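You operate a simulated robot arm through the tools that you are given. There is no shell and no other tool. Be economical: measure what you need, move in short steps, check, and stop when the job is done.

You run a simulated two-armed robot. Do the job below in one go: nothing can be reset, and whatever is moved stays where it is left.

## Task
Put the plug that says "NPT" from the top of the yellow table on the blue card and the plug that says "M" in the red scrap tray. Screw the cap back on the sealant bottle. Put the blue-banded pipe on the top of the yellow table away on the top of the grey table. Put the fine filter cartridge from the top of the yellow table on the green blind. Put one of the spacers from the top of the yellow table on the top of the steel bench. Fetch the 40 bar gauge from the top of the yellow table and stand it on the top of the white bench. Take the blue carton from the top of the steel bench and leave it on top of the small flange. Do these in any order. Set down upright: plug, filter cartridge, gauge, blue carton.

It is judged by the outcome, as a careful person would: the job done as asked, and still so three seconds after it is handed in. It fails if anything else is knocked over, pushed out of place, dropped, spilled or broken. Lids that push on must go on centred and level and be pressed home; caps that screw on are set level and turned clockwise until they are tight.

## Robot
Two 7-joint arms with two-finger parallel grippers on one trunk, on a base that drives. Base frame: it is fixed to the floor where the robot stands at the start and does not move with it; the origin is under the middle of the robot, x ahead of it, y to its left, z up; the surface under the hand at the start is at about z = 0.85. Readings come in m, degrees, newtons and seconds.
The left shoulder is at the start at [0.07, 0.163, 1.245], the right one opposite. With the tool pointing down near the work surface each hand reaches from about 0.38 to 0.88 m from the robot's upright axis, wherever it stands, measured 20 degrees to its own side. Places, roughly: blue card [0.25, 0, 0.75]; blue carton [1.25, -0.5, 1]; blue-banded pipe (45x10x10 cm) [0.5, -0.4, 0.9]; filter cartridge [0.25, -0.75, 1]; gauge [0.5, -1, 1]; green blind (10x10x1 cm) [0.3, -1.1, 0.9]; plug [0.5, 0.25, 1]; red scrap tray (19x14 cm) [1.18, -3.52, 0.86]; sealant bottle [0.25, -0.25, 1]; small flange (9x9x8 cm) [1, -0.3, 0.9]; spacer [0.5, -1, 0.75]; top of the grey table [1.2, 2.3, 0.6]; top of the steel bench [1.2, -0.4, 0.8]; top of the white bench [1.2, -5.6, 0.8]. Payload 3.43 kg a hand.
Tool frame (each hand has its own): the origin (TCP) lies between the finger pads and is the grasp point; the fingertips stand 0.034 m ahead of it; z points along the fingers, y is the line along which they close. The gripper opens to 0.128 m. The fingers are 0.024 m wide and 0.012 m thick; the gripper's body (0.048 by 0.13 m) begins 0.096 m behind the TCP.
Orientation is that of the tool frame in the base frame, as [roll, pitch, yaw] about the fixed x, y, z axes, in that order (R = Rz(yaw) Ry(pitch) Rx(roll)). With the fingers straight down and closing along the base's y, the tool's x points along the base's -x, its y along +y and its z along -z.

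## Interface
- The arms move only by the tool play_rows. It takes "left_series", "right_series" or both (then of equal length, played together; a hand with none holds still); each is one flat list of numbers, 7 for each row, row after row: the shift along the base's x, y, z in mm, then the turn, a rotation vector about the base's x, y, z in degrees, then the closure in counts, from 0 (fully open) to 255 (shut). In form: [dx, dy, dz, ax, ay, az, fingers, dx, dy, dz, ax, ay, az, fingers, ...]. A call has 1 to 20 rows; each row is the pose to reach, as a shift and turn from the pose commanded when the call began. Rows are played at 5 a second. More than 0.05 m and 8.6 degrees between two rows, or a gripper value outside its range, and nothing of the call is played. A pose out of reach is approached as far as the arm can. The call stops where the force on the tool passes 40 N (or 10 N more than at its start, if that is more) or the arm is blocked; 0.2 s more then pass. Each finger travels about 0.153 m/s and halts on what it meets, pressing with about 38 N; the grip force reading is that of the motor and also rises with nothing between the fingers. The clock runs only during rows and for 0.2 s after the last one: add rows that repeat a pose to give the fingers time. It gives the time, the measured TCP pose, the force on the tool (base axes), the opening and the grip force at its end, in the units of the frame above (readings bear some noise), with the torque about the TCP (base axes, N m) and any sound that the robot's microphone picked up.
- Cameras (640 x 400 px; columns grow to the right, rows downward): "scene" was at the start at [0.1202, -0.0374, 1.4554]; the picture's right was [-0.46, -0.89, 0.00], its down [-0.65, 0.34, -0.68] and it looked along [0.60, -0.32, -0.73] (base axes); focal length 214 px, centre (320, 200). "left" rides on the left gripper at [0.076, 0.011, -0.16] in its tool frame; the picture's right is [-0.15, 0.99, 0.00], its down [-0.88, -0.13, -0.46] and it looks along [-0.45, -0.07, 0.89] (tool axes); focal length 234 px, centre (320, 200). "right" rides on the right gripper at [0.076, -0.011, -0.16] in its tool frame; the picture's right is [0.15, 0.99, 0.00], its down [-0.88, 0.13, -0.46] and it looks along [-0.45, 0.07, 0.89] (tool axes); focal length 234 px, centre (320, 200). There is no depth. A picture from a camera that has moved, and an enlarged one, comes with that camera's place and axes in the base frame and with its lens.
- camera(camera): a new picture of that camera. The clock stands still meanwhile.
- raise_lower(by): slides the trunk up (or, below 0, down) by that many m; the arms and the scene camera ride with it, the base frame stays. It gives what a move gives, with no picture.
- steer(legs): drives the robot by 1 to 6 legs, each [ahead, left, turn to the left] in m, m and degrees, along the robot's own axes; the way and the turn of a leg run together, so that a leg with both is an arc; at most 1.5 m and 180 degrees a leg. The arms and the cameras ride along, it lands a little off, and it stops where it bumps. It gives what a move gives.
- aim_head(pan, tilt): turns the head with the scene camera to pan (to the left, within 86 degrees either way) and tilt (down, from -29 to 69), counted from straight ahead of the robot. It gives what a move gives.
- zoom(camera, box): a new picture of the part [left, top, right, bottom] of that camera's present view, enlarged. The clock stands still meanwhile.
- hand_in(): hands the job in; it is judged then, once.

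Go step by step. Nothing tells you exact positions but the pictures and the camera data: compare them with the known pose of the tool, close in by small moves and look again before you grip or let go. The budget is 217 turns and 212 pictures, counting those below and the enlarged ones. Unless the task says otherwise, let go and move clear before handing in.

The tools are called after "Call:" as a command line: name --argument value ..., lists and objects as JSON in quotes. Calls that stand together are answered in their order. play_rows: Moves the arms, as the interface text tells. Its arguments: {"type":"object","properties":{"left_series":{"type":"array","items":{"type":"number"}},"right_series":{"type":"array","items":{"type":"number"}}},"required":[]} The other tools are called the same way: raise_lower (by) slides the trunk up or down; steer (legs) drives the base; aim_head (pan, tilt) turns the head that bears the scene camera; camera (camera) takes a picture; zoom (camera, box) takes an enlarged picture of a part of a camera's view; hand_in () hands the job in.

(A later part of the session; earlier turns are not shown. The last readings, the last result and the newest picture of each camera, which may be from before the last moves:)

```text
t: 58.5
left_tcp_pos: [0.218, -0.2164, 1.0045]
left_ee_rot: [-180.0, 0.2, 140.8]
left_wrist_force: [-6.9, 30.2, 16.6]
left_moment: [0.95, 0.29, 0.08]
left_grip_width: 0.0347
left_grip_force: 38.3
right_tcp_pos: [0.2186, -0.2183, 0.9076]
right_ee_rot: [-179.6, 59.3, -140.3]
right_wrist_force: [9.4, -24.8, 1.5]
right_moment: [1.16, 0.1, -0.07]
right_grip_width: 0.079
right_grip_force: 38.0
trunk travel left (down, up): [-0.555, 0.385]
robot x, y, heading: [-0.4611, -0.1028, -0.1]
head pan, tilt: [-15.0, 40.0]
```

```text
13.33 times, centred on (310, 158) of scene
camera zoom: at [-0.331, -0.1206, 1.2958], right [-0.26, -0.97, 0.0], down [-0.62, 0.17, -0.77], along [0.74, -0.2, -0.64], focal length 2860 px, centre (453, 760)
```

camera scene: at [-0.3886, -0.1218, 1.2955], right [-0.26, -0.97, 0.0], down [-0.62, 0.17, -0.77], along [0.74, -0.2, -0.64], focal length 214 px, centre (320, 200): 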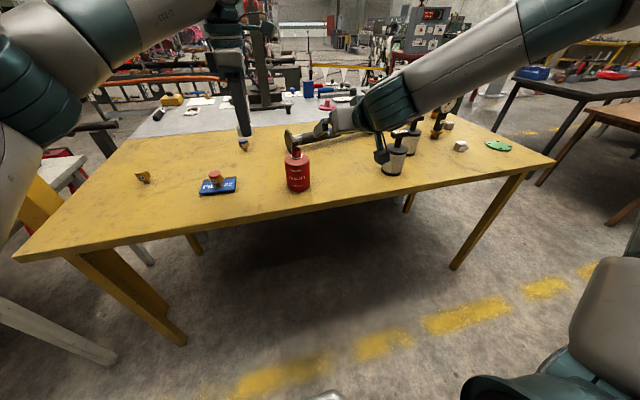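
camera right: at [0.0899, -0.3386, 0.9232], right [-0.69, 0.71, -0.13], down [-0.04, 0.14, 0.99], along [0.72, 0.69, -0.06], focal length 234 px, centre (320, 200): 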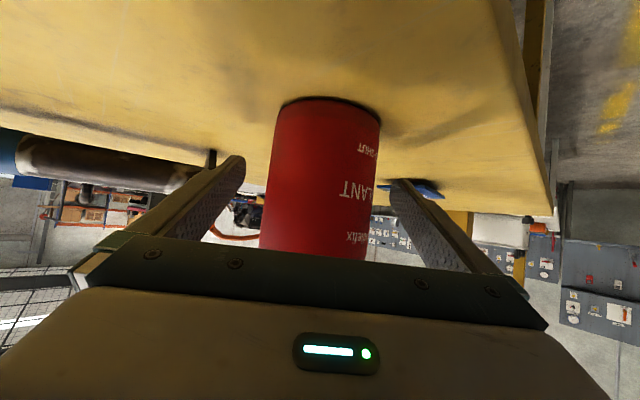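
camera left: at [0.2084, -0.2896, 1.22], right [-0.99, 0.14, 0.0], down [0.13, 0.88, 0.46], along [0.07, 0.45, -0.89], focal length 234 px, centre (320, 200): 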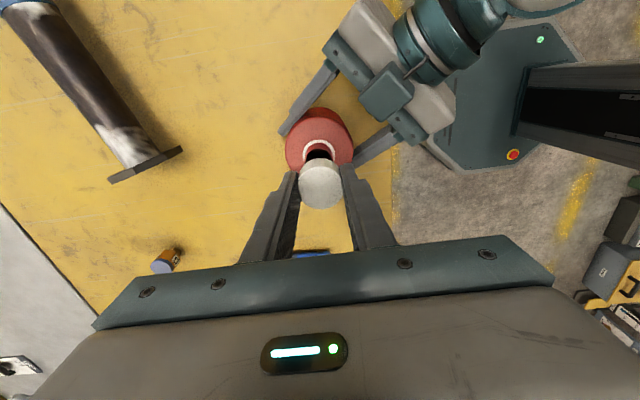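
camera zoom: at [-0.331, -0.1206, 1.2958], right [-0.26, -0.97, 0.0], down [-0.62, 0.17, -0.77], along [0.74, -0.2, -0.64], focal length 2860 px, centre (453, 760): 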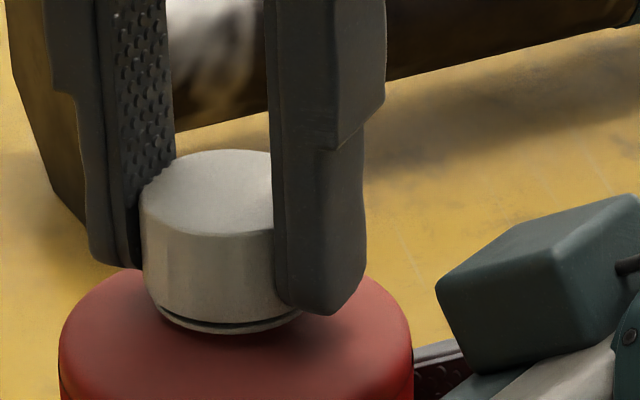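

Gap is closing. There's 30 N sideways load, so I'll ease +y by 1.5 mm and keep turning another 48°.

Call:
play_rows --left_series '[0.3, 1.5, 0, 0, 0, 0, 255, 0.3, 1.5, 0, 0, 0, 0, 255]'

Call:
play_rows --left_series '[0, 0, 0, 0, 0, -8, 255, 0, 0, -0.1, 0, 0, -16, 255, 0, 0, -0.2, 0, 0, -24, 255, 0, 0, -0.3, 0, 0, -32, 255, 0, 0, -0.4, 0, 0, -40, 255, 0, 0, -0.5, 0, 0, -48, 255]'

Call:
zoom --camera "scene" --box '[295, 143, 325, 173]'

```text
t: 59.1
left_tcp_pos: [0.2177, -0.2167, 1.0036]
left_ee_rot: [-179.9, 0.1, 140.7]
left_wrist_force: [-6.9, 25.8, 18.0]
left_moment: [0.77, 0.18, 0.05]
left_grip_width: 0.0348
left_grip_force: 38.4
right_tcp_pos: [0.2173, -0.2189, 0.9084]
right_ee_rot: [-179.7, 59.3, -140.3]
right_wrist_force: [10.1, -25.4, 1.1]
right_moment: [0.71, 0.18, -0.09]
right_grip_width: 0.0788
right_grip_force: 38.2
trunk travel left (down, up): [-0.555, 0.385]
robot x, y, heading: [-0.4618, -0.0957, 0.1]
head pan, tilt: [-15.0, 40.0]
```

```text
t: 59.8
left_tcp_pos: [0.21, -0.2108, 1.0041]
left_ee_rot: [179.8, 0.9, 126.3]
left_wrist_force: [-0.8, 2.1, 12.2]
left_moment: [0.2, 0.27, 0.0]
left_grip_width: 0.0347
left_grip_force: 38.0
left hand out of reach, approached as far as the arm can: row 2, 3
right_tcp_pos: [0.2143, -0.2107, 0.908]
right_ee_rot: [-179.9, 59.3, -139.5]
right_wrist_force: [0.8, 2.8, 2.3]
right_moment: [0.07, 0.38, -0.28]
right_grip_width: 0.0776
right_grip_force: 38.1
trunk travel left (down, up): [-0.555, 0.385]
robot x, y, heading: [-0.4623, -0.0976, 0.0]
head pan, tilt: [-15.0, 40.0]
stopped in row 3 (left hand): the force on the tool passed its limit at 47 N (the readings are from after the stop); the commanded pose is now the measured one
```

```text
13.33 times, centred on (310, 158) of scene
camera zoom: at [-0.3305, -0.1209, 1.2955], right [-0.26, -0.97, 0.0], down [-0.62, 0.17, -0.77], along [0.74, -0.2, -0.64], focal length 2860 px, centre (453, 760)
```

zoom: 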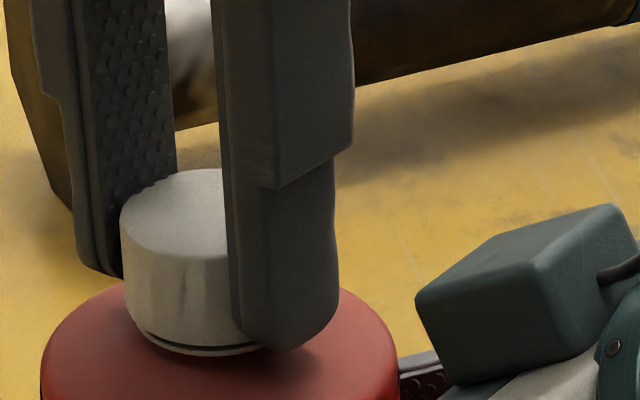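

The left wrist hit its range limit and tugged the assembly a few mm. I'll let go of the cap, rise, rewind the wrist, and look.

Call:
play_rows --left_series '[0, 0, 0, 0, 0, 0, 130, 0, 0, 0, 0, 0, 0, 130, 0, 0, 20, 0, 0, 0, 130, 0, 0, 45, 0, 0, 0, 130, 0, 0, 45, 0, 0, 8, 130, 0, 0, 45, 0, 0, 16, 130, 0, 0, 45, 0, 0, 24, 130, 0, 0, 45, 0, 0, 32, 130, 0, 0, 45, 0, 0, 40, 130, 0, 0, 45, 0, 0, 48, 130, 0, 0, 45, 0, 0, 56, 130, 0, 0, 45, 0, 0, 64, 130, 0, 0, 45, 0, 0, 72, 130, 0, 0, 45, 0, 0, 80, 130, 0, 0, 45, 0, 0, 88, 130, 0, 0, 45, 0, 0, 96, 130, 0, 0, 45, 0, 0, 104, 130, 0, 0, 45, 0, 0, 112, 130, 0, 0, 45, 0, 0, 120, 130]'

Call:
camera --camera "left"

Call:
zoom --camera "scene" --box '[290, 133, 340, 183]'

```text
t: 63.8
left_tcp_pos: [0.2119, -0.2118, 1.0457]
left_ee_rot: [179.8, 1.0, -113.6]
left_wrist_force: [-0.4, 0.1, 0.1]
left_moment: [0.0, -0.02, 0.02]
left_grip_width: 0.063
left_grip_force: 0.1
left hand out of reach, approached as far as the arm can: row 3, 4
right_tcp_pos: [0.215, -0.2132, 0.907]
right_ee_rot: [-180.0, 59.3, -139.4]
right_wrist_force: [-1.1, -4.5, 8.1]
right_moment: [-0.2, -0.21, -0.16]
right_grip_width: 0.0775
right_grip_force: 38.1
trunk travel left (down, up): [-0.555, 0.385]
robot x, y, heading: [-0.4571, -0.099, -0.2]
head pan, tilt: [-15.0, 40.0]
```

```text
147 pictures are left
camera left: at [0.1696, -0.2798, 1.2059], right [-0.85, 0.53, 0.0], down [0.47, 0.75, 0.47], along [0.25, 0.4, -0.88], focal length 234 px, centre (320, 200)
```

left: 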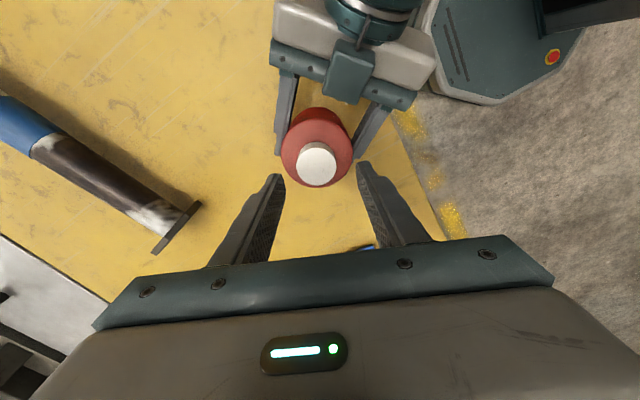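

```text
8.00 times, centred on (315, 158) of scene
camera zoom: at [-0.3303, -0.1222, 1.2956], right [-0.26, -0.97, 0.0], down [-0.62, 0.17, -0.77], along [0.74, -0.2, -0.64], focal length 1716 px, centre (360, 536)
```

zoom: 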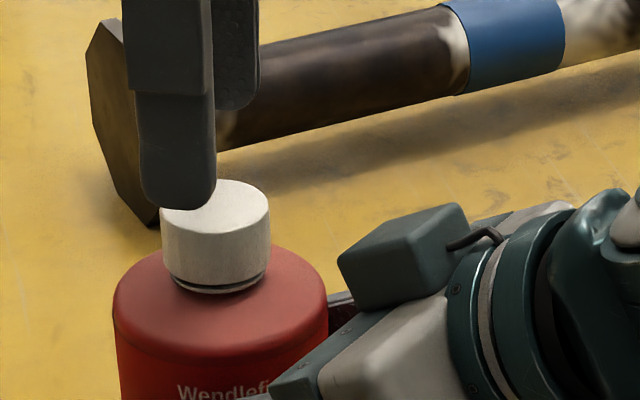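

Cap sits level, centre now at (0.212, -0.217). Lower again, regrip and keep turning.

Call:
play_rows --left_series '[0, -5, 0, -0.9, 0.4, 0, 130, 0, -5, -20, -0.9, 0.4, 0, 130, 0, -5, -41, -0.9, 0.4, 0, 130, 0, -5, -41, -0.9, 0.4, 0, 200, 0, -5, -41, -0.9, 0.4, 0, 255, 0, -5, -41, -0.9, 0.4, 0, 255]'

Call:
zoom --camera "scene" --box '[290, 133, 340, 183]'

```text
t: 65.2
left_tcp_pos: [0.2112, -0.2169, 1.0057]
left_ee_rot: [179.8, 0.0, -113.7]
left_wrist_force: [-2.4, 0.8, 0.8]
left_moment: [0.01, 0.11, 0.02]
left_grip_width: 0.0282
left_grip_force: 38.0
right_tcp_pos: [0.2144, -0.2136, 0.9077]
right_ee_rot: [-180.0, 59.3, -139.5]
right_wrist_force: [1.6, -2.4, 7.3]
right_moment: [0.08, 0.28, 0.04]
right_grip_width: 0.0775
right_grip_force: 38.4
trunk travel left (down, up): [-0.555, 0.385]
robot x, y, heading: [-0.4637, -0.1013, -0.3]
head pan, tilt: [-15.0, 40.0]
```

```text
8.00 times, centred on (315, 158) of scene
camera zoom: at [-0.3302, -0.1219, 1.2956], right [-0.26, -0.97, 0.0], down [-0.62, 0.17, -0.77], along [0.74, -0.2, -0.64], focal length 1716 px, centre (360, 536)
```

zoom: 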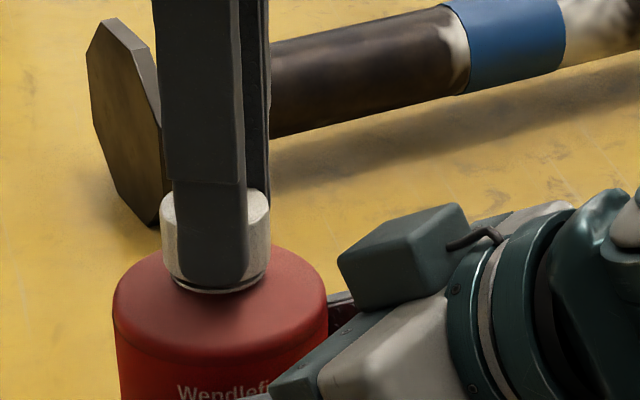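

Grip reads narrower than before (28 vs 35 mm); checking from the left camera whether I'm centred.

Call:
zoom --camera "left" --box '[250, 100, 390, 230]'

```text
3.08 times, centred on (320, 165) of left
camera zoom: at [0.171, -0.2825, 1.1661], right [-0.85, 0.53, 0.0], down [0.47, 0.75, 0.46], along [0.24, 0.39, -0.89], focal length 720 px, centre (320, 308)
```

zoom: 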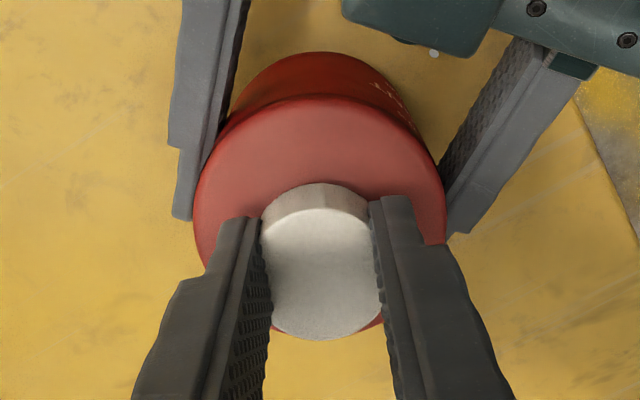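

It is centred; the cap's facets probably explain the reading. Continue turning clockwise.

Call:
play_rows --left_series '[0, 0, 0, 0, 0, -8, 255, 0, 0, 0, 0, 0, -16, 255, 0, 0, 0, 0, 0, -24, 255, 0, 0, -0.1, 0, 0, -32, 255, 0, 0, -0.2, 0, 0, -40, 255, 0, 0, -0.3, 0, 0, -48, 255, 0, 0, -0.4, 0, 0, -56, 255, 0, 0, -0.5, 0, 0, -64, 255, 0, 0, -0.6, 0, 0, -72, 255, 0, 0, -0.7, 0, 0, -80, 255]'

Call:
zoom --camera "scene" --box '[290, 133, 340, 183]'

Call:
zoom --camera "left" --box '[250, 100, 390, 230]'

```text
t: 67.4
left_tcp_pos: [0.212, -0.2154, 1.0049]
left_ee_rot: [179.8, 0.0, 166.2]
left_wrist_force: [-15.5, 18.6, 4.1]
left_moment: [0.91, 0.41, 0.06]
left_grip_width: 0.0279
left_grip_force: 37.4
right_tcp_pos: [0.2153, -0.2134, 0.9069]
right_ee_rot: [-179.9, 59.3, -139.5]
right_wrist_force: [15.1, -16.6, 4.2]
right_moment: [1.02, 0.47, 0.08]
right_grip_width: 0.0776
right_grip_force: 38.3
trunk travel left (down, up): [-0.555, 0.385]
robot x, y, heading: [-0.461, -0.1002, -0.1]
head pan, tilt: [-15.0, 40.0]
```

```text
8.00 times, centred on (315, 158) of scene
camera zoom: at [-0.3301, -0.1214, 1.2957], right [-0.26, -0.97, 0.0], down [-0.62, 0.17, -0.77], along [0.74, -0.2, -0.64], focal length 1716 px, centre (360, 536)
```

zoom: 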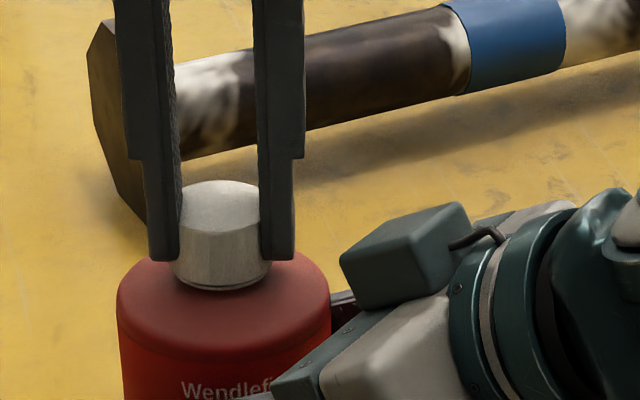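

```text
3.08 times, centred on (320, 165) of left
camera zoom: at [0.1404, -0.1875, 1.1655], right [0.38, 0.93, 0.0], down [0.82, -0.34, 0.45], along [0.42, -0.17, -0.89], focal length 720 px, centre (320, 308)
```

zoom: 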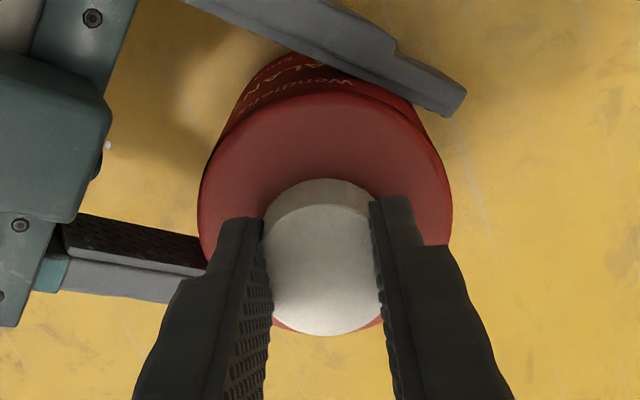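

The gap seems closed. Keep turning to feel for tightness.

Call:
play_rows --left_series '[-1, 1, 0, 0, 0, -8, 255, -1, 1, 0, 0, 0, -16, 255, -1, 1, 0, 0, 0, -24, 255, -1, 1, 0, 0, 0, -32, 255]'

Call:
zoom --camera "scene" --box '[300, 146, 330, 176]'

```text
t: 68.4
left_tcp_pos: [0.211, -0.2138, 1.0058]
left_ee_rot: [179.6, 0.1, 134.3]
left_wrist_force: [-1.3, 22.6, 2.6]
left_moment: [0.64, -0.04, 0.03]
left_grip_width: 0.0345
left_grip_force: 38.2
right_tcp_pos: [0.2142, -0.2146, 0.9082]
right_ee_rot: [-179.9, 59.4, -139.5]
right_wrist_force: [3.9, -25.4, 8.7]
right_moment: [0.8, -0.18, 0.04]
right_grip_width: 0.0771
right_grip_force: 37.7
trunk travel left (down, up): [-0.555, 0.385]
robot x, y, heading: [-0.4611, -0.1026, -0.0]
head pan, tilt: [-15.0, 40.0]
```

```text
13.33 times, centred on (315, 161) of scene
camera zoom: at [-0.3303, -0.1219, 1.2957], right [-0.26, -0.97, 0.0], down [-0.62, 0.17, -0.77], along [0.74, -0.2, -0.64], focal length 2860 px, centre (387, 720)
```

zoom: 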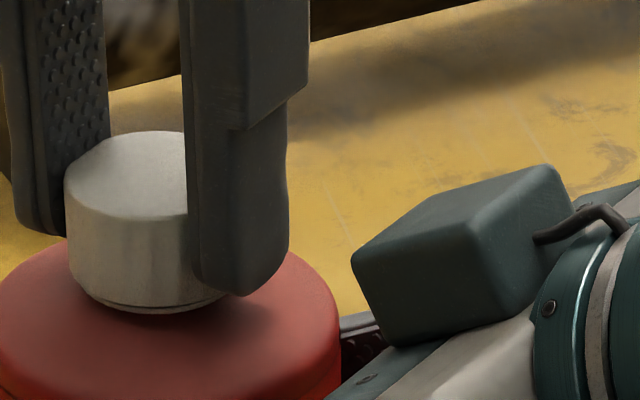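

A thin gap remains (~1 mm). Another rewind and pass.

Call:
play_rows --left_series '[0, 0, 0, 0, 0, 0, 130, 0, 0, 0, 0, 0, 0, 130, 0, 0, 25, 0, 0, 0, 130, 0, 0, 30, 0, 0, 8, 130, 0, 0, 30, 0, 0, 16, 130, 0, 0, 30, 0, 0, 24, 130, 0, 0, 30, 0, 0, 32, 130, 0, 0, 30, 0, 0, 40, 130, 0, 0, 30, 0, 0, 48, 130, 0, 0, 30, 0, 0, 56, 130, 0, 0, 30, 0, 0, 64, 130, 0, 0, 30, 0, 0, 72, 130, 0, 0, 30, 0, 0, 80, 130, 0, 0, 30, 0, 0, 88, 130, 0, 0, 30, 0, 0, 96, 130, 0, 0, 30, 0, 0, 104, 130, 0, 0, 30, 0, 0, 112, 130, 0, 0, 30, 0, 0, 120, 130]'

Call:
camera --camera "left"

Call:
zoom --camera "scene" --box '[300, 146, 330, 176]'

```text
t: 72.2
left_tcp_pos: [0.2102, -0.2146, 1.0336]
left_ee_rot: [179.9, 0.0, -105.6]
left_wrist_force: [-0.3, -0.2, -0.7]
left_moment: [0.0, -0.03, -0.02]
left_grip_width: 0.0629
left_grip_force: 0.0
right_tcp_pos: [0.2155, -0.2122, 0.9065]
right_ee_rot: [-179.9, 59.2, -139.5]
right_wrist_force: [-1.8, 0.2, 2.4]
right_moment: [-0.2, 0.16, -0.09]
right_grip_width: 0.0771
right_grip_force: 38.3
trunk travel left (down, up): [-0.555, 0.385]
robot x, y, heading: [-0.4559, -0.0985, -0.4]
head pan, tilt: [-15.0, 40.0]
```

```text
140 pictures are left
camera left: at [0.1794, -0.2858, 1.195], right [-0.91, 0.41, 0.0], down [0.36, 0.81, 0.46], along [0.18, 0.42, -0.89], focal length 234 px, centre (320, 200)
```

left: 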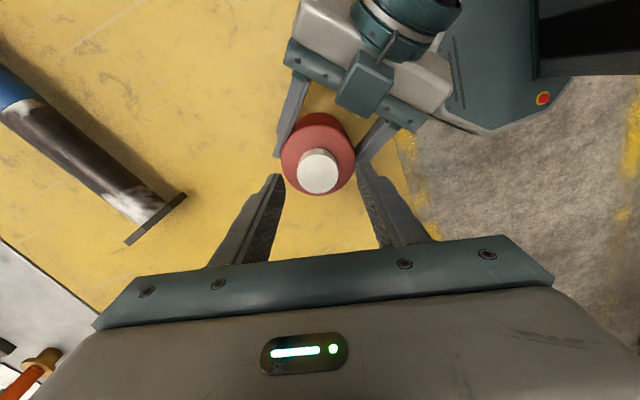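

```text
13.33 times, centred on (315, 161) of scene
camera zoom: at [-0.3298, -0.1216, 1.2956], right [-0.26, -0.97, 0.0], down [-0.62, 0.17, -0.77], along [0.74, -0.2, -0.64], focal length 2860 px, centre (387, 720)
```

zoom: 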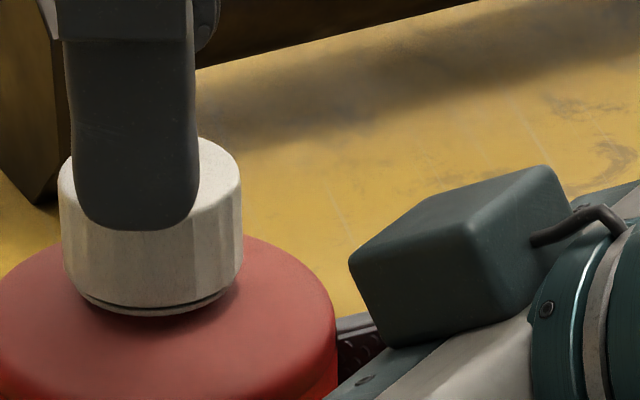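

Regrip at (0.2105, -0.2165) and turn again.

Call:
play_rows --left_series '[0, -2, -15, 0, 0, 0, 130, 0, -2, -30, 0, 0, 0, 130, 0, -2, -30, 0, 0, 0, 200, 0, -2, -30, 0, 0, 0, 255, 0, -2, -30, 0, 0, 0, 255, 0, -2, -30, 0, 0, -8, 255, 0, -2, -30, 0, 0, -16, 255, 0, -2, -30, 0, 0, -24, 255, 0, -2, -30, 0, 0, -32, 255, 0, -2, -30.1, 0, 0, -40, 255, 0, -2, -30.2, 0, 0, -48, 255, 0, -2, -30.3, 0, 0, -56, 255, 0, -2, -30.4, 0, 0, -64, 255, 0, -2, -30.5, 0, 0, -72, 255, 0, -2, -30.6, 0, 0, -80, 255]'

Call:
zoom --camera "scene" --box '[300, 146, 330, 176]'

```text
t: 75.4
left_tcp_pos: [0.212, -0.2161, 1.0035]
left_ee_rot: [179.7, 0.1, 174.3]
left_wrist_force: [-7.8, 15.1, 3.8]
left_moment: [0.27, 0.29, 0.58]
left_grip_width: 0.0298
left_grip_force: 38.1
right_tcp_pos: [0.2155, -0.2148, 0.9074]
right_ee_rot: [-179.8, 59.2, -139.6]
right_wrist_force: [11.6, -15.6, 0.9]
right_moment: [0.45, 0.53, -0.37]
right_grip_width: 0.0774
right_grip_force: 38.4
trunk travel left (down, up): [-0.555, 0.385]
robot x, y, heading: [-0.4587, -0.1031, -0.3]
head pan, tilt: [-15.0, 40.0]
```

```text
13.33 times, centred on (315, 161) of scene
camera zoom: at [-0.3294, -0.1217, 1.2956], right [-0.26, -0.97, 0.0], down [-0.62, 0.17, -0.77], along [0.74, -0.2, -0.64], focal length 2860 px, centre (387, 720)
```

zoom: 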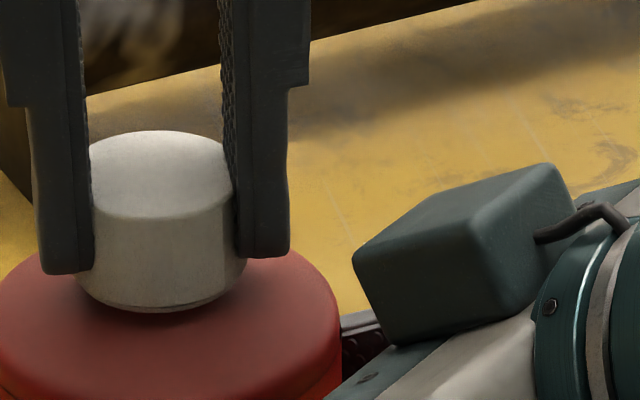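

Resisting torque has risen to 0.58 N·m - it is coming tight. A bit more.

Call:
play_rows --left_series '[0, 0, 0, 0, 0, -6, 255, 0, 0, 0, 0, 0, -12, 255, 0, 0, 0, 0, 0, -18, 255, 0, 0, 0, 0, 0, -24, 255, 0, 0, 0, 0, 0, -30, 255, 0, 0, 0, 0, 0, -30, 255]'

Call:
zoom --camera "scene" --box '[300, 146, 330, 176]'

Call:
zoom --camera "left" --box '[250, 100, 390, 230]'

```text
t: 76.8
left_tcp_pos: [0.2113, -0.2153, 1.0047]
left_ee_rot: [179.7, -0.1, 144.2]
left_wrist_force: [3.7, 28.9, 2.5]
left_moment: [0.91, -0.24, 0.67]
left_grip_width: 0.0341
left_grip_force: 38.0
right_tcp_pos: [0.215, -0.2135, 0.9079]
right_ee_rot: [-180.0, 59.1, -139.4]
right_wrist_force: [-1.1, -33.0, 8.4]
right_moment: [1.18, -0.15, -0.45]
right_grip_width: 0.0771
right_grip_force: 38.2
trunk travel left (down, up): [-0.555, 0.385]
robot x, y, heading: [-0.4591, -0.0972, 0.0]
head pan, tilt: [-15.0, 40.0]
```

```text
13.33 times, centred on (315, 161) of scene
camera zoom: at [-0.3299, -0.1221, 1.2956], right [-0.26, -0.97, 0.0], down [-0.62, 0.17, -0.77], along [0.74, -0.2, -0.64], focal length 2860 px, centre (387, 720)
```

zoom: 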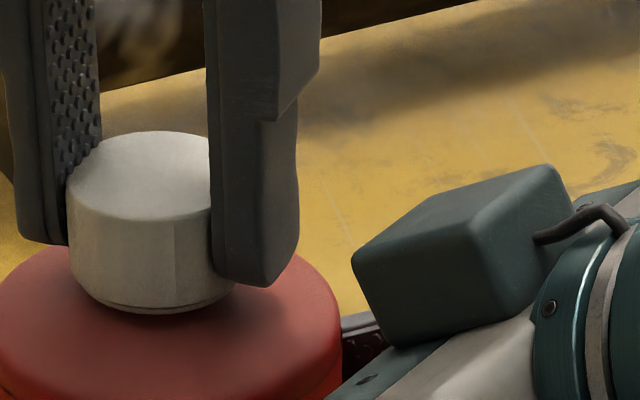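

```text
3.08 times, centred on (320, 165) of left
camera zoom: at [0.156, -0.164, 1.1647], right [0.7, 0.72, 0.01], down [0.64, -0.62, 0.45], along [0.33, -0.31, -0.89], focal length 720 px, centre (320, 308)
```

zoom: 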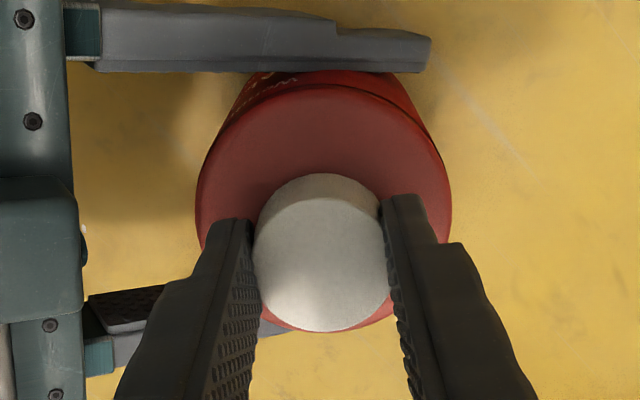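

Torque saturates around 0.67 N·m, which looks tight. One more regrip to confirm.

Call:
play_rows --left_series '[0, 0, 0, 0, 0, 0, 130, 0, 0, 0, 0, 0, 0, 130, 0, 0, 25, 0, 0, 0, 130, 0, 0, 30, 0, 0, 8, 130, 0, 0, 30, 0, 0, 16, 130, 0, 0, 30, 0, 0, 24, 130, 0, 0, 30, 0, 0, 32, 130, 0, 0, 30, 0, 0, 40, 130, 0, 0, 30, 0, 0, 48, 130, 0, 0, 30, 0, 0, 56, 130, 0, 0, 30, 0, 0, 64, 130, 0, 0, 30, 0, 0, 72, 130, 0, 0, 30, 0, 0, 80, 130, 0, 0, 30, 0, 0, 88, 130]'

Call:
play_rows --left_series '[0, -1, -15, 0, 0, 0, 130, 0, -1, -30, 0, 0, 0, 130, 0, -1, -30, 0, 0, 0, 200, 0, -1, -30, 0, 0, 0, 255, 0, -1, -30, 0, 0, 0, 255, 0, -1, -30, 0, 0, -8, 255, 0, -1, -30, 0, 0, -16, 255, 0, -1, -30, 0, 0, -24, 255, 0, -1, -30, 0, 0, -32, 255, 0, -1, -30, 0, 0, -40, 255, 0, -1, -30, 0, 0, -48, 255]'

Call:
zoom --camera "scene" --box '[300, 146, 330, 176]'

```text
t: 79.8
left_tcp_pos: [0.212, -0.216, 1.0341]
left_ee_rot: [179.8, 0.0, -127.6]
left_wrist_force: [0.3, 0.2, 0.0]
left_moment: [0.03, -0.01, -0.04]
left_grip_width: 0.0626
left_grip_force: 0.1
right_tcp_pos: [0.2133, -0.2123, 0.9074]
right_ee_rot: [179.9, 59.2, -139.4]
right_wrist_force: [-1.7, 0.9, 2.5]
right_moment: [-0.15, 0.24, -0.1]
right_grip_width: 0.0767
right_grip_force: 38.0
trunk travel left (down, up): [-0.555, 0.385]
robot x, y, heading: [-0.4588, -0.1014, -0.2]
head pan, tilt: [-15.0, 40.0]
```

```text
t: 82.2
left_tcp_pos: [0.2117, -0.2166, 1.0053]
left_ee_rot: [179.7, 0.0, -175.7]
left_wrist_force: [-9.3, 17.1, 0.7]
left_moment: [0.46, 0.29, 0.77]
left_grip_width: 0.0346
left_grip_force: 37.4
right_tcp_pos: [0.2156, -0.2128, 0.9071]
right_ee_rot: [179.9, 59.2, -139.6]
right_wrist_force: [9.2, -14.2, 2.9]
right_moment: [0.96, 0.68, -0.66]
right_grip_width: 0.0771
right_grip_force: 38.3
trunk travel left (down, up): [-0.555, 0.385]
robot x, y, heading: [-0.4595, -0.0978, -0.0]
head pan, tilt: [-15.0, 40.0]
```

```text
13.33 times, centred on (315, 161) of scene
camera zoom: at [-0.3295, -0.1214, 1.2956], right [-0.26, -0.97, 0.0], down [-0.62, 0.17, -0.77], along [0.74, -0.2, -0.64], focal length 2860 px, centre (387, 720)
```

zoom: 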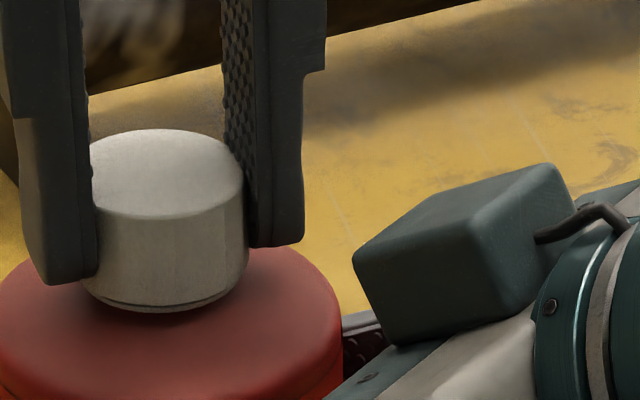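

The cap is tight (0.77 N·m). Releasing the cap, then the bottle, and pulling both hands clear.

Call:
play_rows --left_series '[0, 0, 0, 0, 0, 0, 130, 0, 0, 0, 0, 0, 0, 130, 0, 0, 30, 0, 0, 0, 130, 0, 20, 70, 0, 0, 0, 130, 0, 60, 90, 0, 0, 0, 130, 0, 100, 100, 0, 0, 0, 130, 0, 140, 100, 0, 0, 0, 100, 0, 180, 100, 0, 0, 0, 60, 0, 200, 100, 0, 0, 0, 0]' --right_series '[0, 0, 0, 0, 0, 0, 255, 0, 0, 0, 0, 0, 0, 150, 0, 0, 0, 0, 0, 0, 80, 0, 0, 0, 0, 0, 0, 0, 0, 0, 0, 0, 0, 0, 0, -26, -22, 20, 0, 0, 0, 0, -52, -44, 40, 0, 0, 0, 0, -80, -67, 60, 0, 0, 0, 0, -80, -90, 90, 0, 0, 0, 0]'

Call:
camera --camera "scene"

Call:
zoom --camera "scene" --box '[280, 130, 350, 200]'

```text
t: 84.2
left_tcp_pos: [0.2103, -0.0156, 1.1052]
left_ee_rot: [179.9, 0.0, -175.7]
left_wrist_force: [0.2, 0.3, 0.2]
left_moment: [-0.01, 0.0, -0.02]
left_grip_width: 0.1281
left_grip_force: 0.1
right_tcp_pos: [0.1341, -0.3021, 0.998]
right_ee_rot: [179.9, 59.2, -139.5]
right_wrist_force: [-0.1, 0.3, 0.5]
right_moment: [0.01, 0.0, -0.01]
right_grip_width: 0.128
right_grip_force: 0.1
trunk travel left (down, up): [-0.555, 0.385]
robot x, y, heading: [-0.4645, -0.101, 0.1]
head pan, tilt: [-15.0, 40.0]
```

```text
134 pictures are left
camera scene: at [-0.3303, -0.1209, 1.2956], right [-0.26, -0.97, 0.0], down [-0.62, 0.17, -0.77], along [0.74, -0.2, -0.64], focal length 214 px, centre (320, 200)
```

scene: 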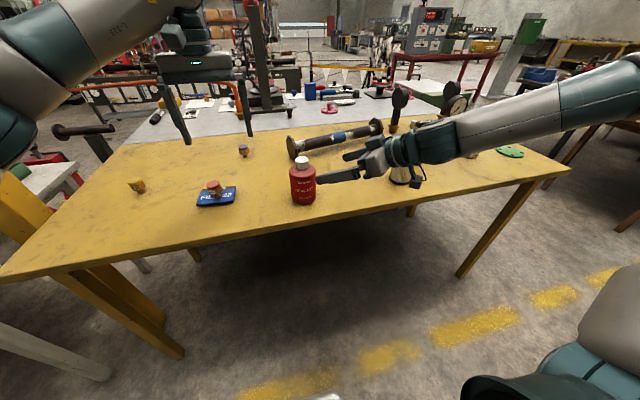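

```text
5.71 times, centred on (315, 165) of scene
camera zoom: at [-0.3303, -0.1209, 1.2956], right [-0.26, -0.97, 0.0], down [-0.62, 0.17, -0.77], along [0.74, -0.2, -0.64], focal length 1226 px, centre (349, 400)
```

zoom: 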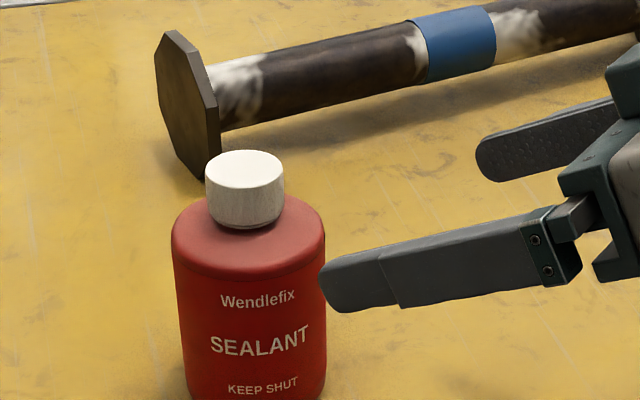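

Cap is on straight and tight. Restoring the right hand to straight-down and raising the trunk back to normal.

Call:
play_rows --right_series '[-10, -15, 30, -2.3, 6.4, -4, 0, -20, -30, 60, -4.6, 12.8, -8, 0, -20, -45, 80, -7, 19.1, -12.1, 0, -20, -60, 100, -9.3, 25.5, -16.1, 0, -20, -75, 110, -11.6, 31.9, -20.1, 0, -20, -90, 120, -13.9, 38.3, -24.1, 0, -20, -105, 120, -16.3, 44.6, -28.2, 0, -20, -120, 120, -18.6, 51, -32.2, 0, -20, -135, 120, -20.9, 57.4, -36.2, 0]'

Call:
raise_lower --by 0.17

Call:
aim_head --pan -50 --tilt 40

Call:
camera --camera "scene"

```text
t: 86.2
left_tcp_pos: [0.2116, -0.0176, 1.1033]
left_ee_rot: [179.8, 0.0, -175.7]
left_wrist_force: [-0.4, -0.6, -0.7]
left_moment: [-0.03, 0.03, -0.05]
left_grip_width: 0.1282
left_grip_force: 0.1
right_tcp_pos: [0.1155, -0.4381, 1.1158]
right_ee_rot: [179.5, -0.9, -179.8]
right_wrist_force: [-0.1, -0.5, 0.1]
right_moment: [-0.01, 0.0, 0.01]
right_grip_width: 0.128
right_grip_force: 0.1
right hand out of reach, approached as far as the arm can: row 2
trunk travel left (down, up): [-0.555, 0.385]
robot x, y, heading: [-0.463, -0.0985, -0.1]
head pan, tilt: [-15.0, 40.0]
```

```text
t: 88.1
left_tcp_pos: [0.2108, -0.0179, 1.2734]
left_ee_rot: [179.8, -0.1, -175.8]
left_wrist_force: [-0.7, -0.5, 1.3]
left_moment: [-0.05, -0.01, 0.0]
left_grip_width: 0.128
left_grip_force: 0.0
right_tcp_pos: [0.1159, -0.4386, 1.2865]
right_ee_rot: [179.5, -0.7, -179.7]
right_wrist_force: [0.1, 0.7, 0.5]
right_moment: [0.01, -0.03, 0.01]
right_grip_width: 0.1281
right_grip_force: 0.1
trunk travel left (down, up): [-0.725, 0.215]
robot x, y, heading: [-0.4638, -0.1027, -0.1]
head pan, tilt: [-15.0, 40.0]
```

```text
t: 89.1
left_tcp_pos: [0.2108, -0.0173, 1.2742]
left_ee_rot: [179.9, 0.1, -175.7]
left_wrist_force: [0.1, 0.5, -0.6]
left_moment: [0.0, 0.02, 0.0]
left_grip_width: 0.1279
left_grip_force: 0.1
right_tcp_pos: [0.1143, -0.4382, 1.2867]
right_ee_rot: [179.6, -0.7, -179.7]
right_wrist_force: [-0.1, -0.7, -0.5]
right_moment: [0.02, 0.04, 0.02]
right_grip_width: 0.1279
right_grip_force: 0.2
trunk travel left (down, up): [-0.725, 0.215]
robot x, y, heading: [-0.4623, -0.0992, -0.4]
head pan, tilt: [-50.0, 40.0]
```

```text
132 pictures are left
camera scene: at [-0.3567, -0.1648, 1.4655], right [-0.77, -0.64, 0.0], down [-0.41, 0.49, -0.77], along [0.49, -0.59, -0.64], focal length 214 px, centre (320, 200)
```

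scene: 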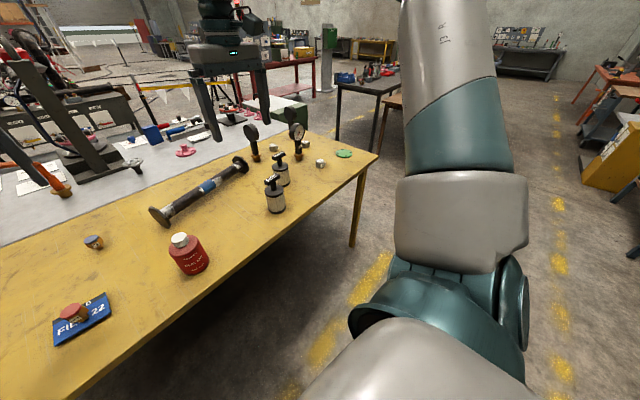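

Now drive to the right end of the yellow table to work on filter, spacer and gauge.

Call:
steer --legs '[[0, -0.6, 0], [0.2, 0, 0]]'

Call:
aim_head --pan -20 --tilt 45

Call:
camera --camera "scene"

Call:
camera --camera "right"

```text
t: 93.7
left_tcp_pos: [0.4082, -0.6195, 1.2758]
left_ee_rot: [179.9, 0.1, -175.7]
left_wrist_force: [0.1, 0.1, 0.9]
left_moment: [0.01, -0.04, -0.02]
left_grip_width: 0.128
left_grip_force: 0.0
right_tcp_pos: [0.313, -1.0405, 1.288]
right_ee_rot: [179.5, -0.6, -179.7]
right_wrist_force: [-1.0, -0.5, 0.5]
right_moment: [-0.01, -0.03, -0.03]
right_grip_width: 0.1279
right_grip_force: 0.1
trunk travel left (down, up): [-0.725, 0.215]
robot x, y, heading: [-0.2637, -0.7003, -0.1]
head pan, tilt: [-50.0, 40.0]
```

```text
t: 94.6
left_tcp_pos: [0.4095, -0.6186, 1.2756]
left_ee_rot: [179.9, 0.0, -175.6]
left_wrist_force: [-1.0, -0.6, -0.6]
left_moment: [0.04, 0.0, 0.03]
left_grip_width: 0.1282
left_grip_force: 0.1
right_tcp_pos: [0.3149, -1.0394, 1.2864]
right_ee_rot: [179.4, -0.7, -179.5]
right_wrist_force: [-0.3, 1.0, 1.2]
right_moment: [0.02, 0.02, 0.02]
right_grip_width: 0.1278
right_grip_force: 0.0
trunk travel left (down, up): [-0.725, 0.215]
robot x, y, heading: [-0.2618, -0.7015, 0.2]
head pan, tilt: [-20.0, 45.0]
```

```text
131 pictures are left
camera scene: at [-0.136, -0.7297, 1.4583], right [-0.34, -0.94, 0.0], down [-0.66, 0.24, -0.71], along [0.66, -0.24, -0.71], focal length 214 px, centre (320, 200)
```

scene: 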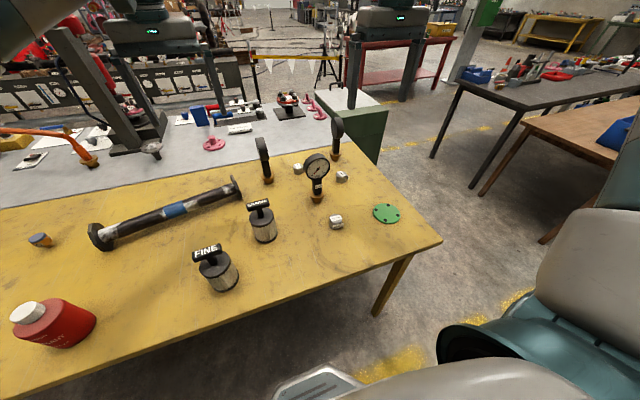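

```text
130 pictures are left
camera right: at [0.2403, -1.0535, 1.4464], right [-0.15, 0.99, 0.01], down [0.89, 0.13, 0.45], along [0.44, 0.08, -0.9], focal length 234 px, centre (320, 200)
```

right: 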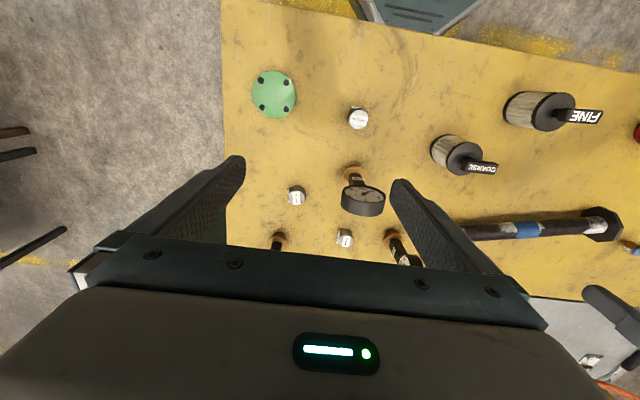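

Good overview. Now zoom on gauges, filter and spacers to identify and locate them.

Call:
zoom --camera "scene" --box '[290, 140, 360, 210]'

Call:
zoom --camera "scene" --box '[170, 180, 300, 300]'

Call:
zoom --camera "right" --box '[230, 60, 430, 260]'

Call:
zoom --camera "right" --box '[420, 60, 640, 260]'

```text
5.71 times, centred on (325, 175) of scene
camera zoom: at [-0.136, -0.7297, 1.4583], right [-0.34, -0.94, 0.0], down [-0.66, 0.24, -0.71], along [0.66, -0.24, -0.71], focal length 1226 px, centre (291, 343)
```

zoom: 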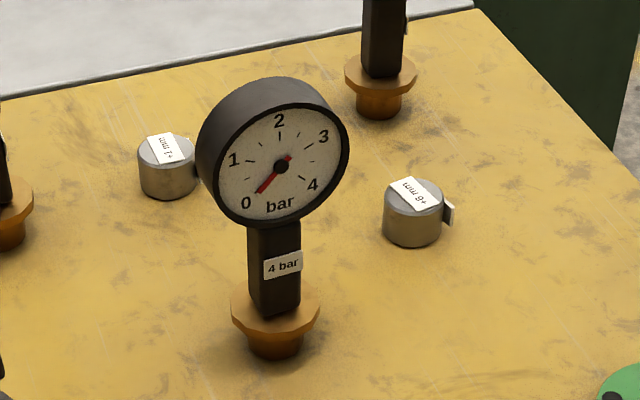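

```text
3.33 times, centred on (235, 240) of scene
camera zoom: at [-0.136, -0.7297, 1.4583], right [-0.34, -0.94, 0.0], down [-0.66, 0.24, -0.71], along [0.66, -0.24, -0.71], focal length 715 px, centre (603, 67)
```

zoom: 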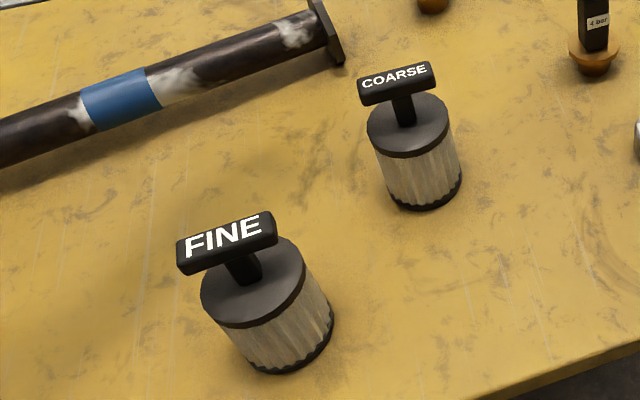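

```text
2.00 times, centred on (330, 160) of right
camera zoom: at [0.2403, -1.0535, 1.4464], right [-0.15, 0.99, 0.01], down [0.89, 0.13, 0.45], along [0.44, 0.08, -0.9], focal length 468 px, centre (300, 280)
```

zoom: 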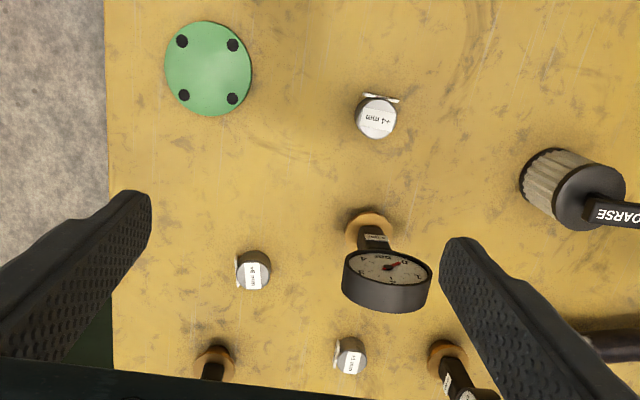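

```text
2.00 times, centred on (530, 160) of right
camera zoom: at [0.2403, -1.0535, 1.4464], right [-0.15, 0.99, 0.01], down [0.89, 0.13, 0.45], along [0.44, 0.08, -0.9], focal length 468 px, centre (-100, 280)
```

zoom: 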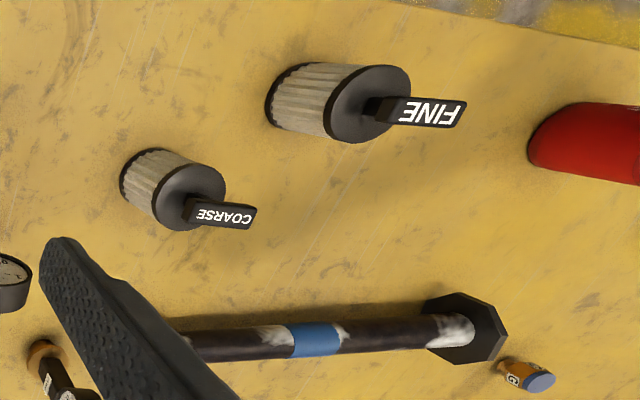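

The front gauge is 4 bar. Check the two rear ones' labels.

Call:
zoom --camera "right" --box '[380, 225, 430, 275]'

Call:
zoom --camera "scene" --box '[245, 125, 285, 190]'

Call:
zoom --camera "scene" --box '[320, 110, 360, 170]'

```text
8.00 times, centred on (405, 250) of right
camera zoom: at [0.2403, -1.0535, 1.4464], right [-0.15, 0.99, 0.01], down [0.89, 0.13, 0.45], along [0.44, 0.08, -0.9], focal length 1873 px, centre (-360, -200)
```

zoom: 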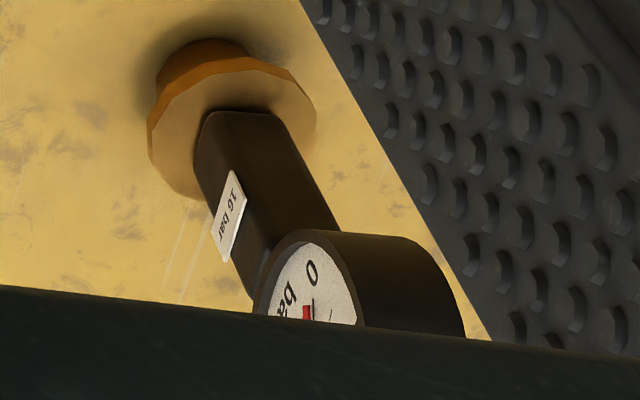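

```text
6.15 times, centred on (265, 158) of scene
camera zoom: at [-0.136, -0.7297, 1.4583], right [-0.34, -0.94, 0.0], down [-0.66, 0.24, -0.71], along [0.66, -0.24, -0.71], focal length 1320 px, centre (658, 462)
```

zoom: 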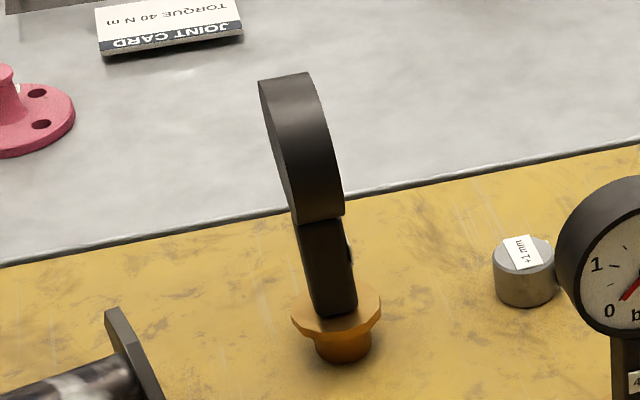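

```text
6.67 times, centred on (340, 140) of scene
camera zoom: at [-0.136, -0.7297, 1.4583], right [-0.34, -0.94, 0.0], down [-0.66, 0.24, -0.71], along [0.66, -0.24, -0.71], focal length 1430 px, centre (187, 600)
```

zoom: 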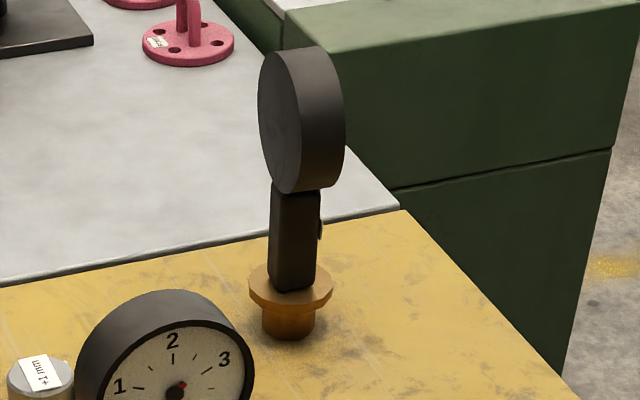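

The rear-right one should be the 40 bar (I'll verify later). FINE filter has a T-handle along y at about (0.222, -0.563, 0.99). First clear the left hand away and level the right hand.

Call:
play_rows --left_series '[-10, 45, 0, 0, 0, 0, 0, -20, 90, 0, 0, 0, 0, 0, -30, 135, 0, 0, 0, 0, 0, -40, 180, 0, 0, 0, 0, 0, -50, 225, 0, 0, 0, 0, 0, -60, 270, 0, 0, 0, 0, 0]' --right_series '[0, 0, 0, -0.5, -0.7, 0, 0, -8, 43, 0, -0.5, -0.7, 0, 0, -16, 86, 0, -0.5, -0.7, 0, 0, -24, 129, 0, -0.5, -0.7, 0, 0, -32, 172, 0, -0.5, -0.7, 0, 0, -40, 215, 0, -0.5, -0.7, 0, 0]'

Call:
play_rows --right_series '[-5, 24, 0, 0, 0, -8.2, 0, -10, 48, 0, 0, 0, -16.4, 0, -14, 72, -10, 0, 0, -24.6, 0, -19, 95, -20, 0, 0, -32.8, 0, -24, 119, -30, 0, 0, -41, 0, -28, 143, -50, 0, 0, -49.2, 0, -33, 167, -70, 0, 0, -57.4, 0, -38, 191, -90, 0, 0, -65.6, 0, -42, 215, -110, 0, 0, -73.8, 0, -47, 238, -130, 0, 0, -82, 0, -52, 262, -150, 0, 0, -90, 0, -52, 262, -150, 0, 0, -90, 0]'

Call:
camera --camera "right"

Call:
camera --camera "scene"

```text
t: 96.0
left_tcp_pos: [0.3511, -0.3472, 1.2731]
left_ee_rot: [-180.0, 0.0, -175.8]
left_wrist_force: [0.0, 0.1, 0.8]
left_moment: [0.02, 0.01, 0.0]
left_grip_width: 0.1278
left_grip_force: 0.1
right_tcp_pos: [0.2713, -0.8489, 1.2813]
right_ee_rot: [-179.9, 0.0, 180.0]
right_wrist_force: [0.2, -0.3, -0.6]
right_moment: [-0.04, -0.03, 0.0]
right_grip_width: 0.1279
right_grip_force: 0.1
right hand out of reach, approached as far as the arm can: row 6
trunk travel left (down, up): [-0.725, 0.215]
robot x, y, heading: [-0.2623, -0.6988, 0.1]
head pan, tilt: [-20.0, 45.0]
```

```text
t: 98.6
left_tcp_pos: [0.3471, -0.3489, 1.2752]
left_ee_rot: [179.7, 0.0, -175.6]
left_wrist_force: [0.0, 0.2, 0.1]
left_moment: [0.03, -0.05, 0.0]
left_grip_width: 0.1278
left_grip_force: 0.1
right_tcp_pos: [0.1832, -0.817, 1.1738]
right_ee_rot: [179.9, -0.1, 108.3]
right_wrist_force: [-0.4, 0.1, -0.2]
right_moment: [0.02, -0.01, -0.02]
right_grip_width: 0.128
right_grip_force: 0.1
right hand out of reach, approached as far as the arm can: row 1, 2, 3, 4, 5, 6, 7, 8, 9, 10, 11, 12
trunk travel left (down, up): [-0.725, 0.215]
robot x, y, heading: [-0.2605, -0.7029, -0.0]
head pan, tilt: [-20.0, 45.0]
```

```text
122 pictures are left
camera right: at [0.1489, -0.7491, 1.3333], right [0.89, 0.45, 0.0], down [0.4, -0.8, 0.45], along [0.21, -0.41, -0.89], focal length 234 px, centre (320, 200)
```

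right: 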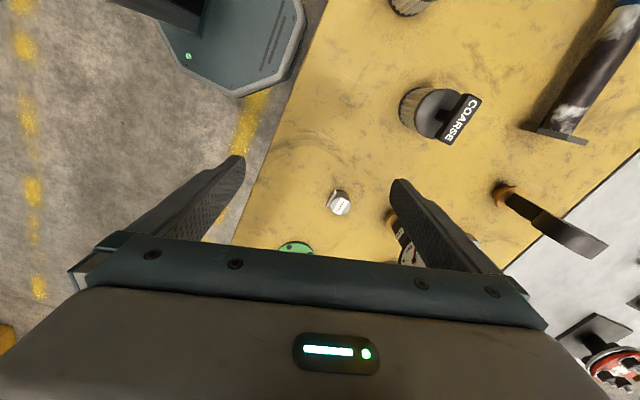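

```text
121 pictures are left
camera scene: at [-0.1363, -0.7302, 1.4583], right [-0.34, -0.94, 0.0], down [-0.66, 0.24, -0.71], along [0.66, -0.24, -0.71], focal length 214 px, centre (320, 200)
```

scene: 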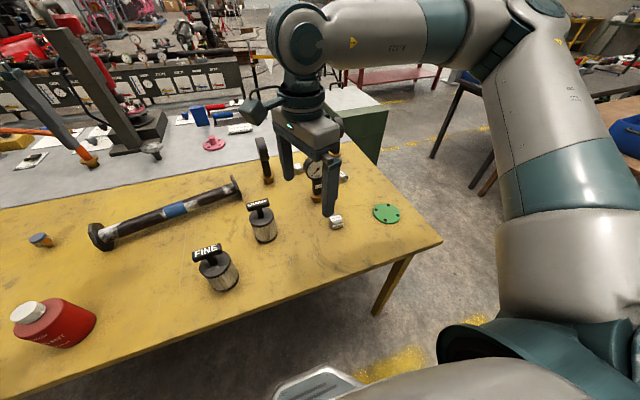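

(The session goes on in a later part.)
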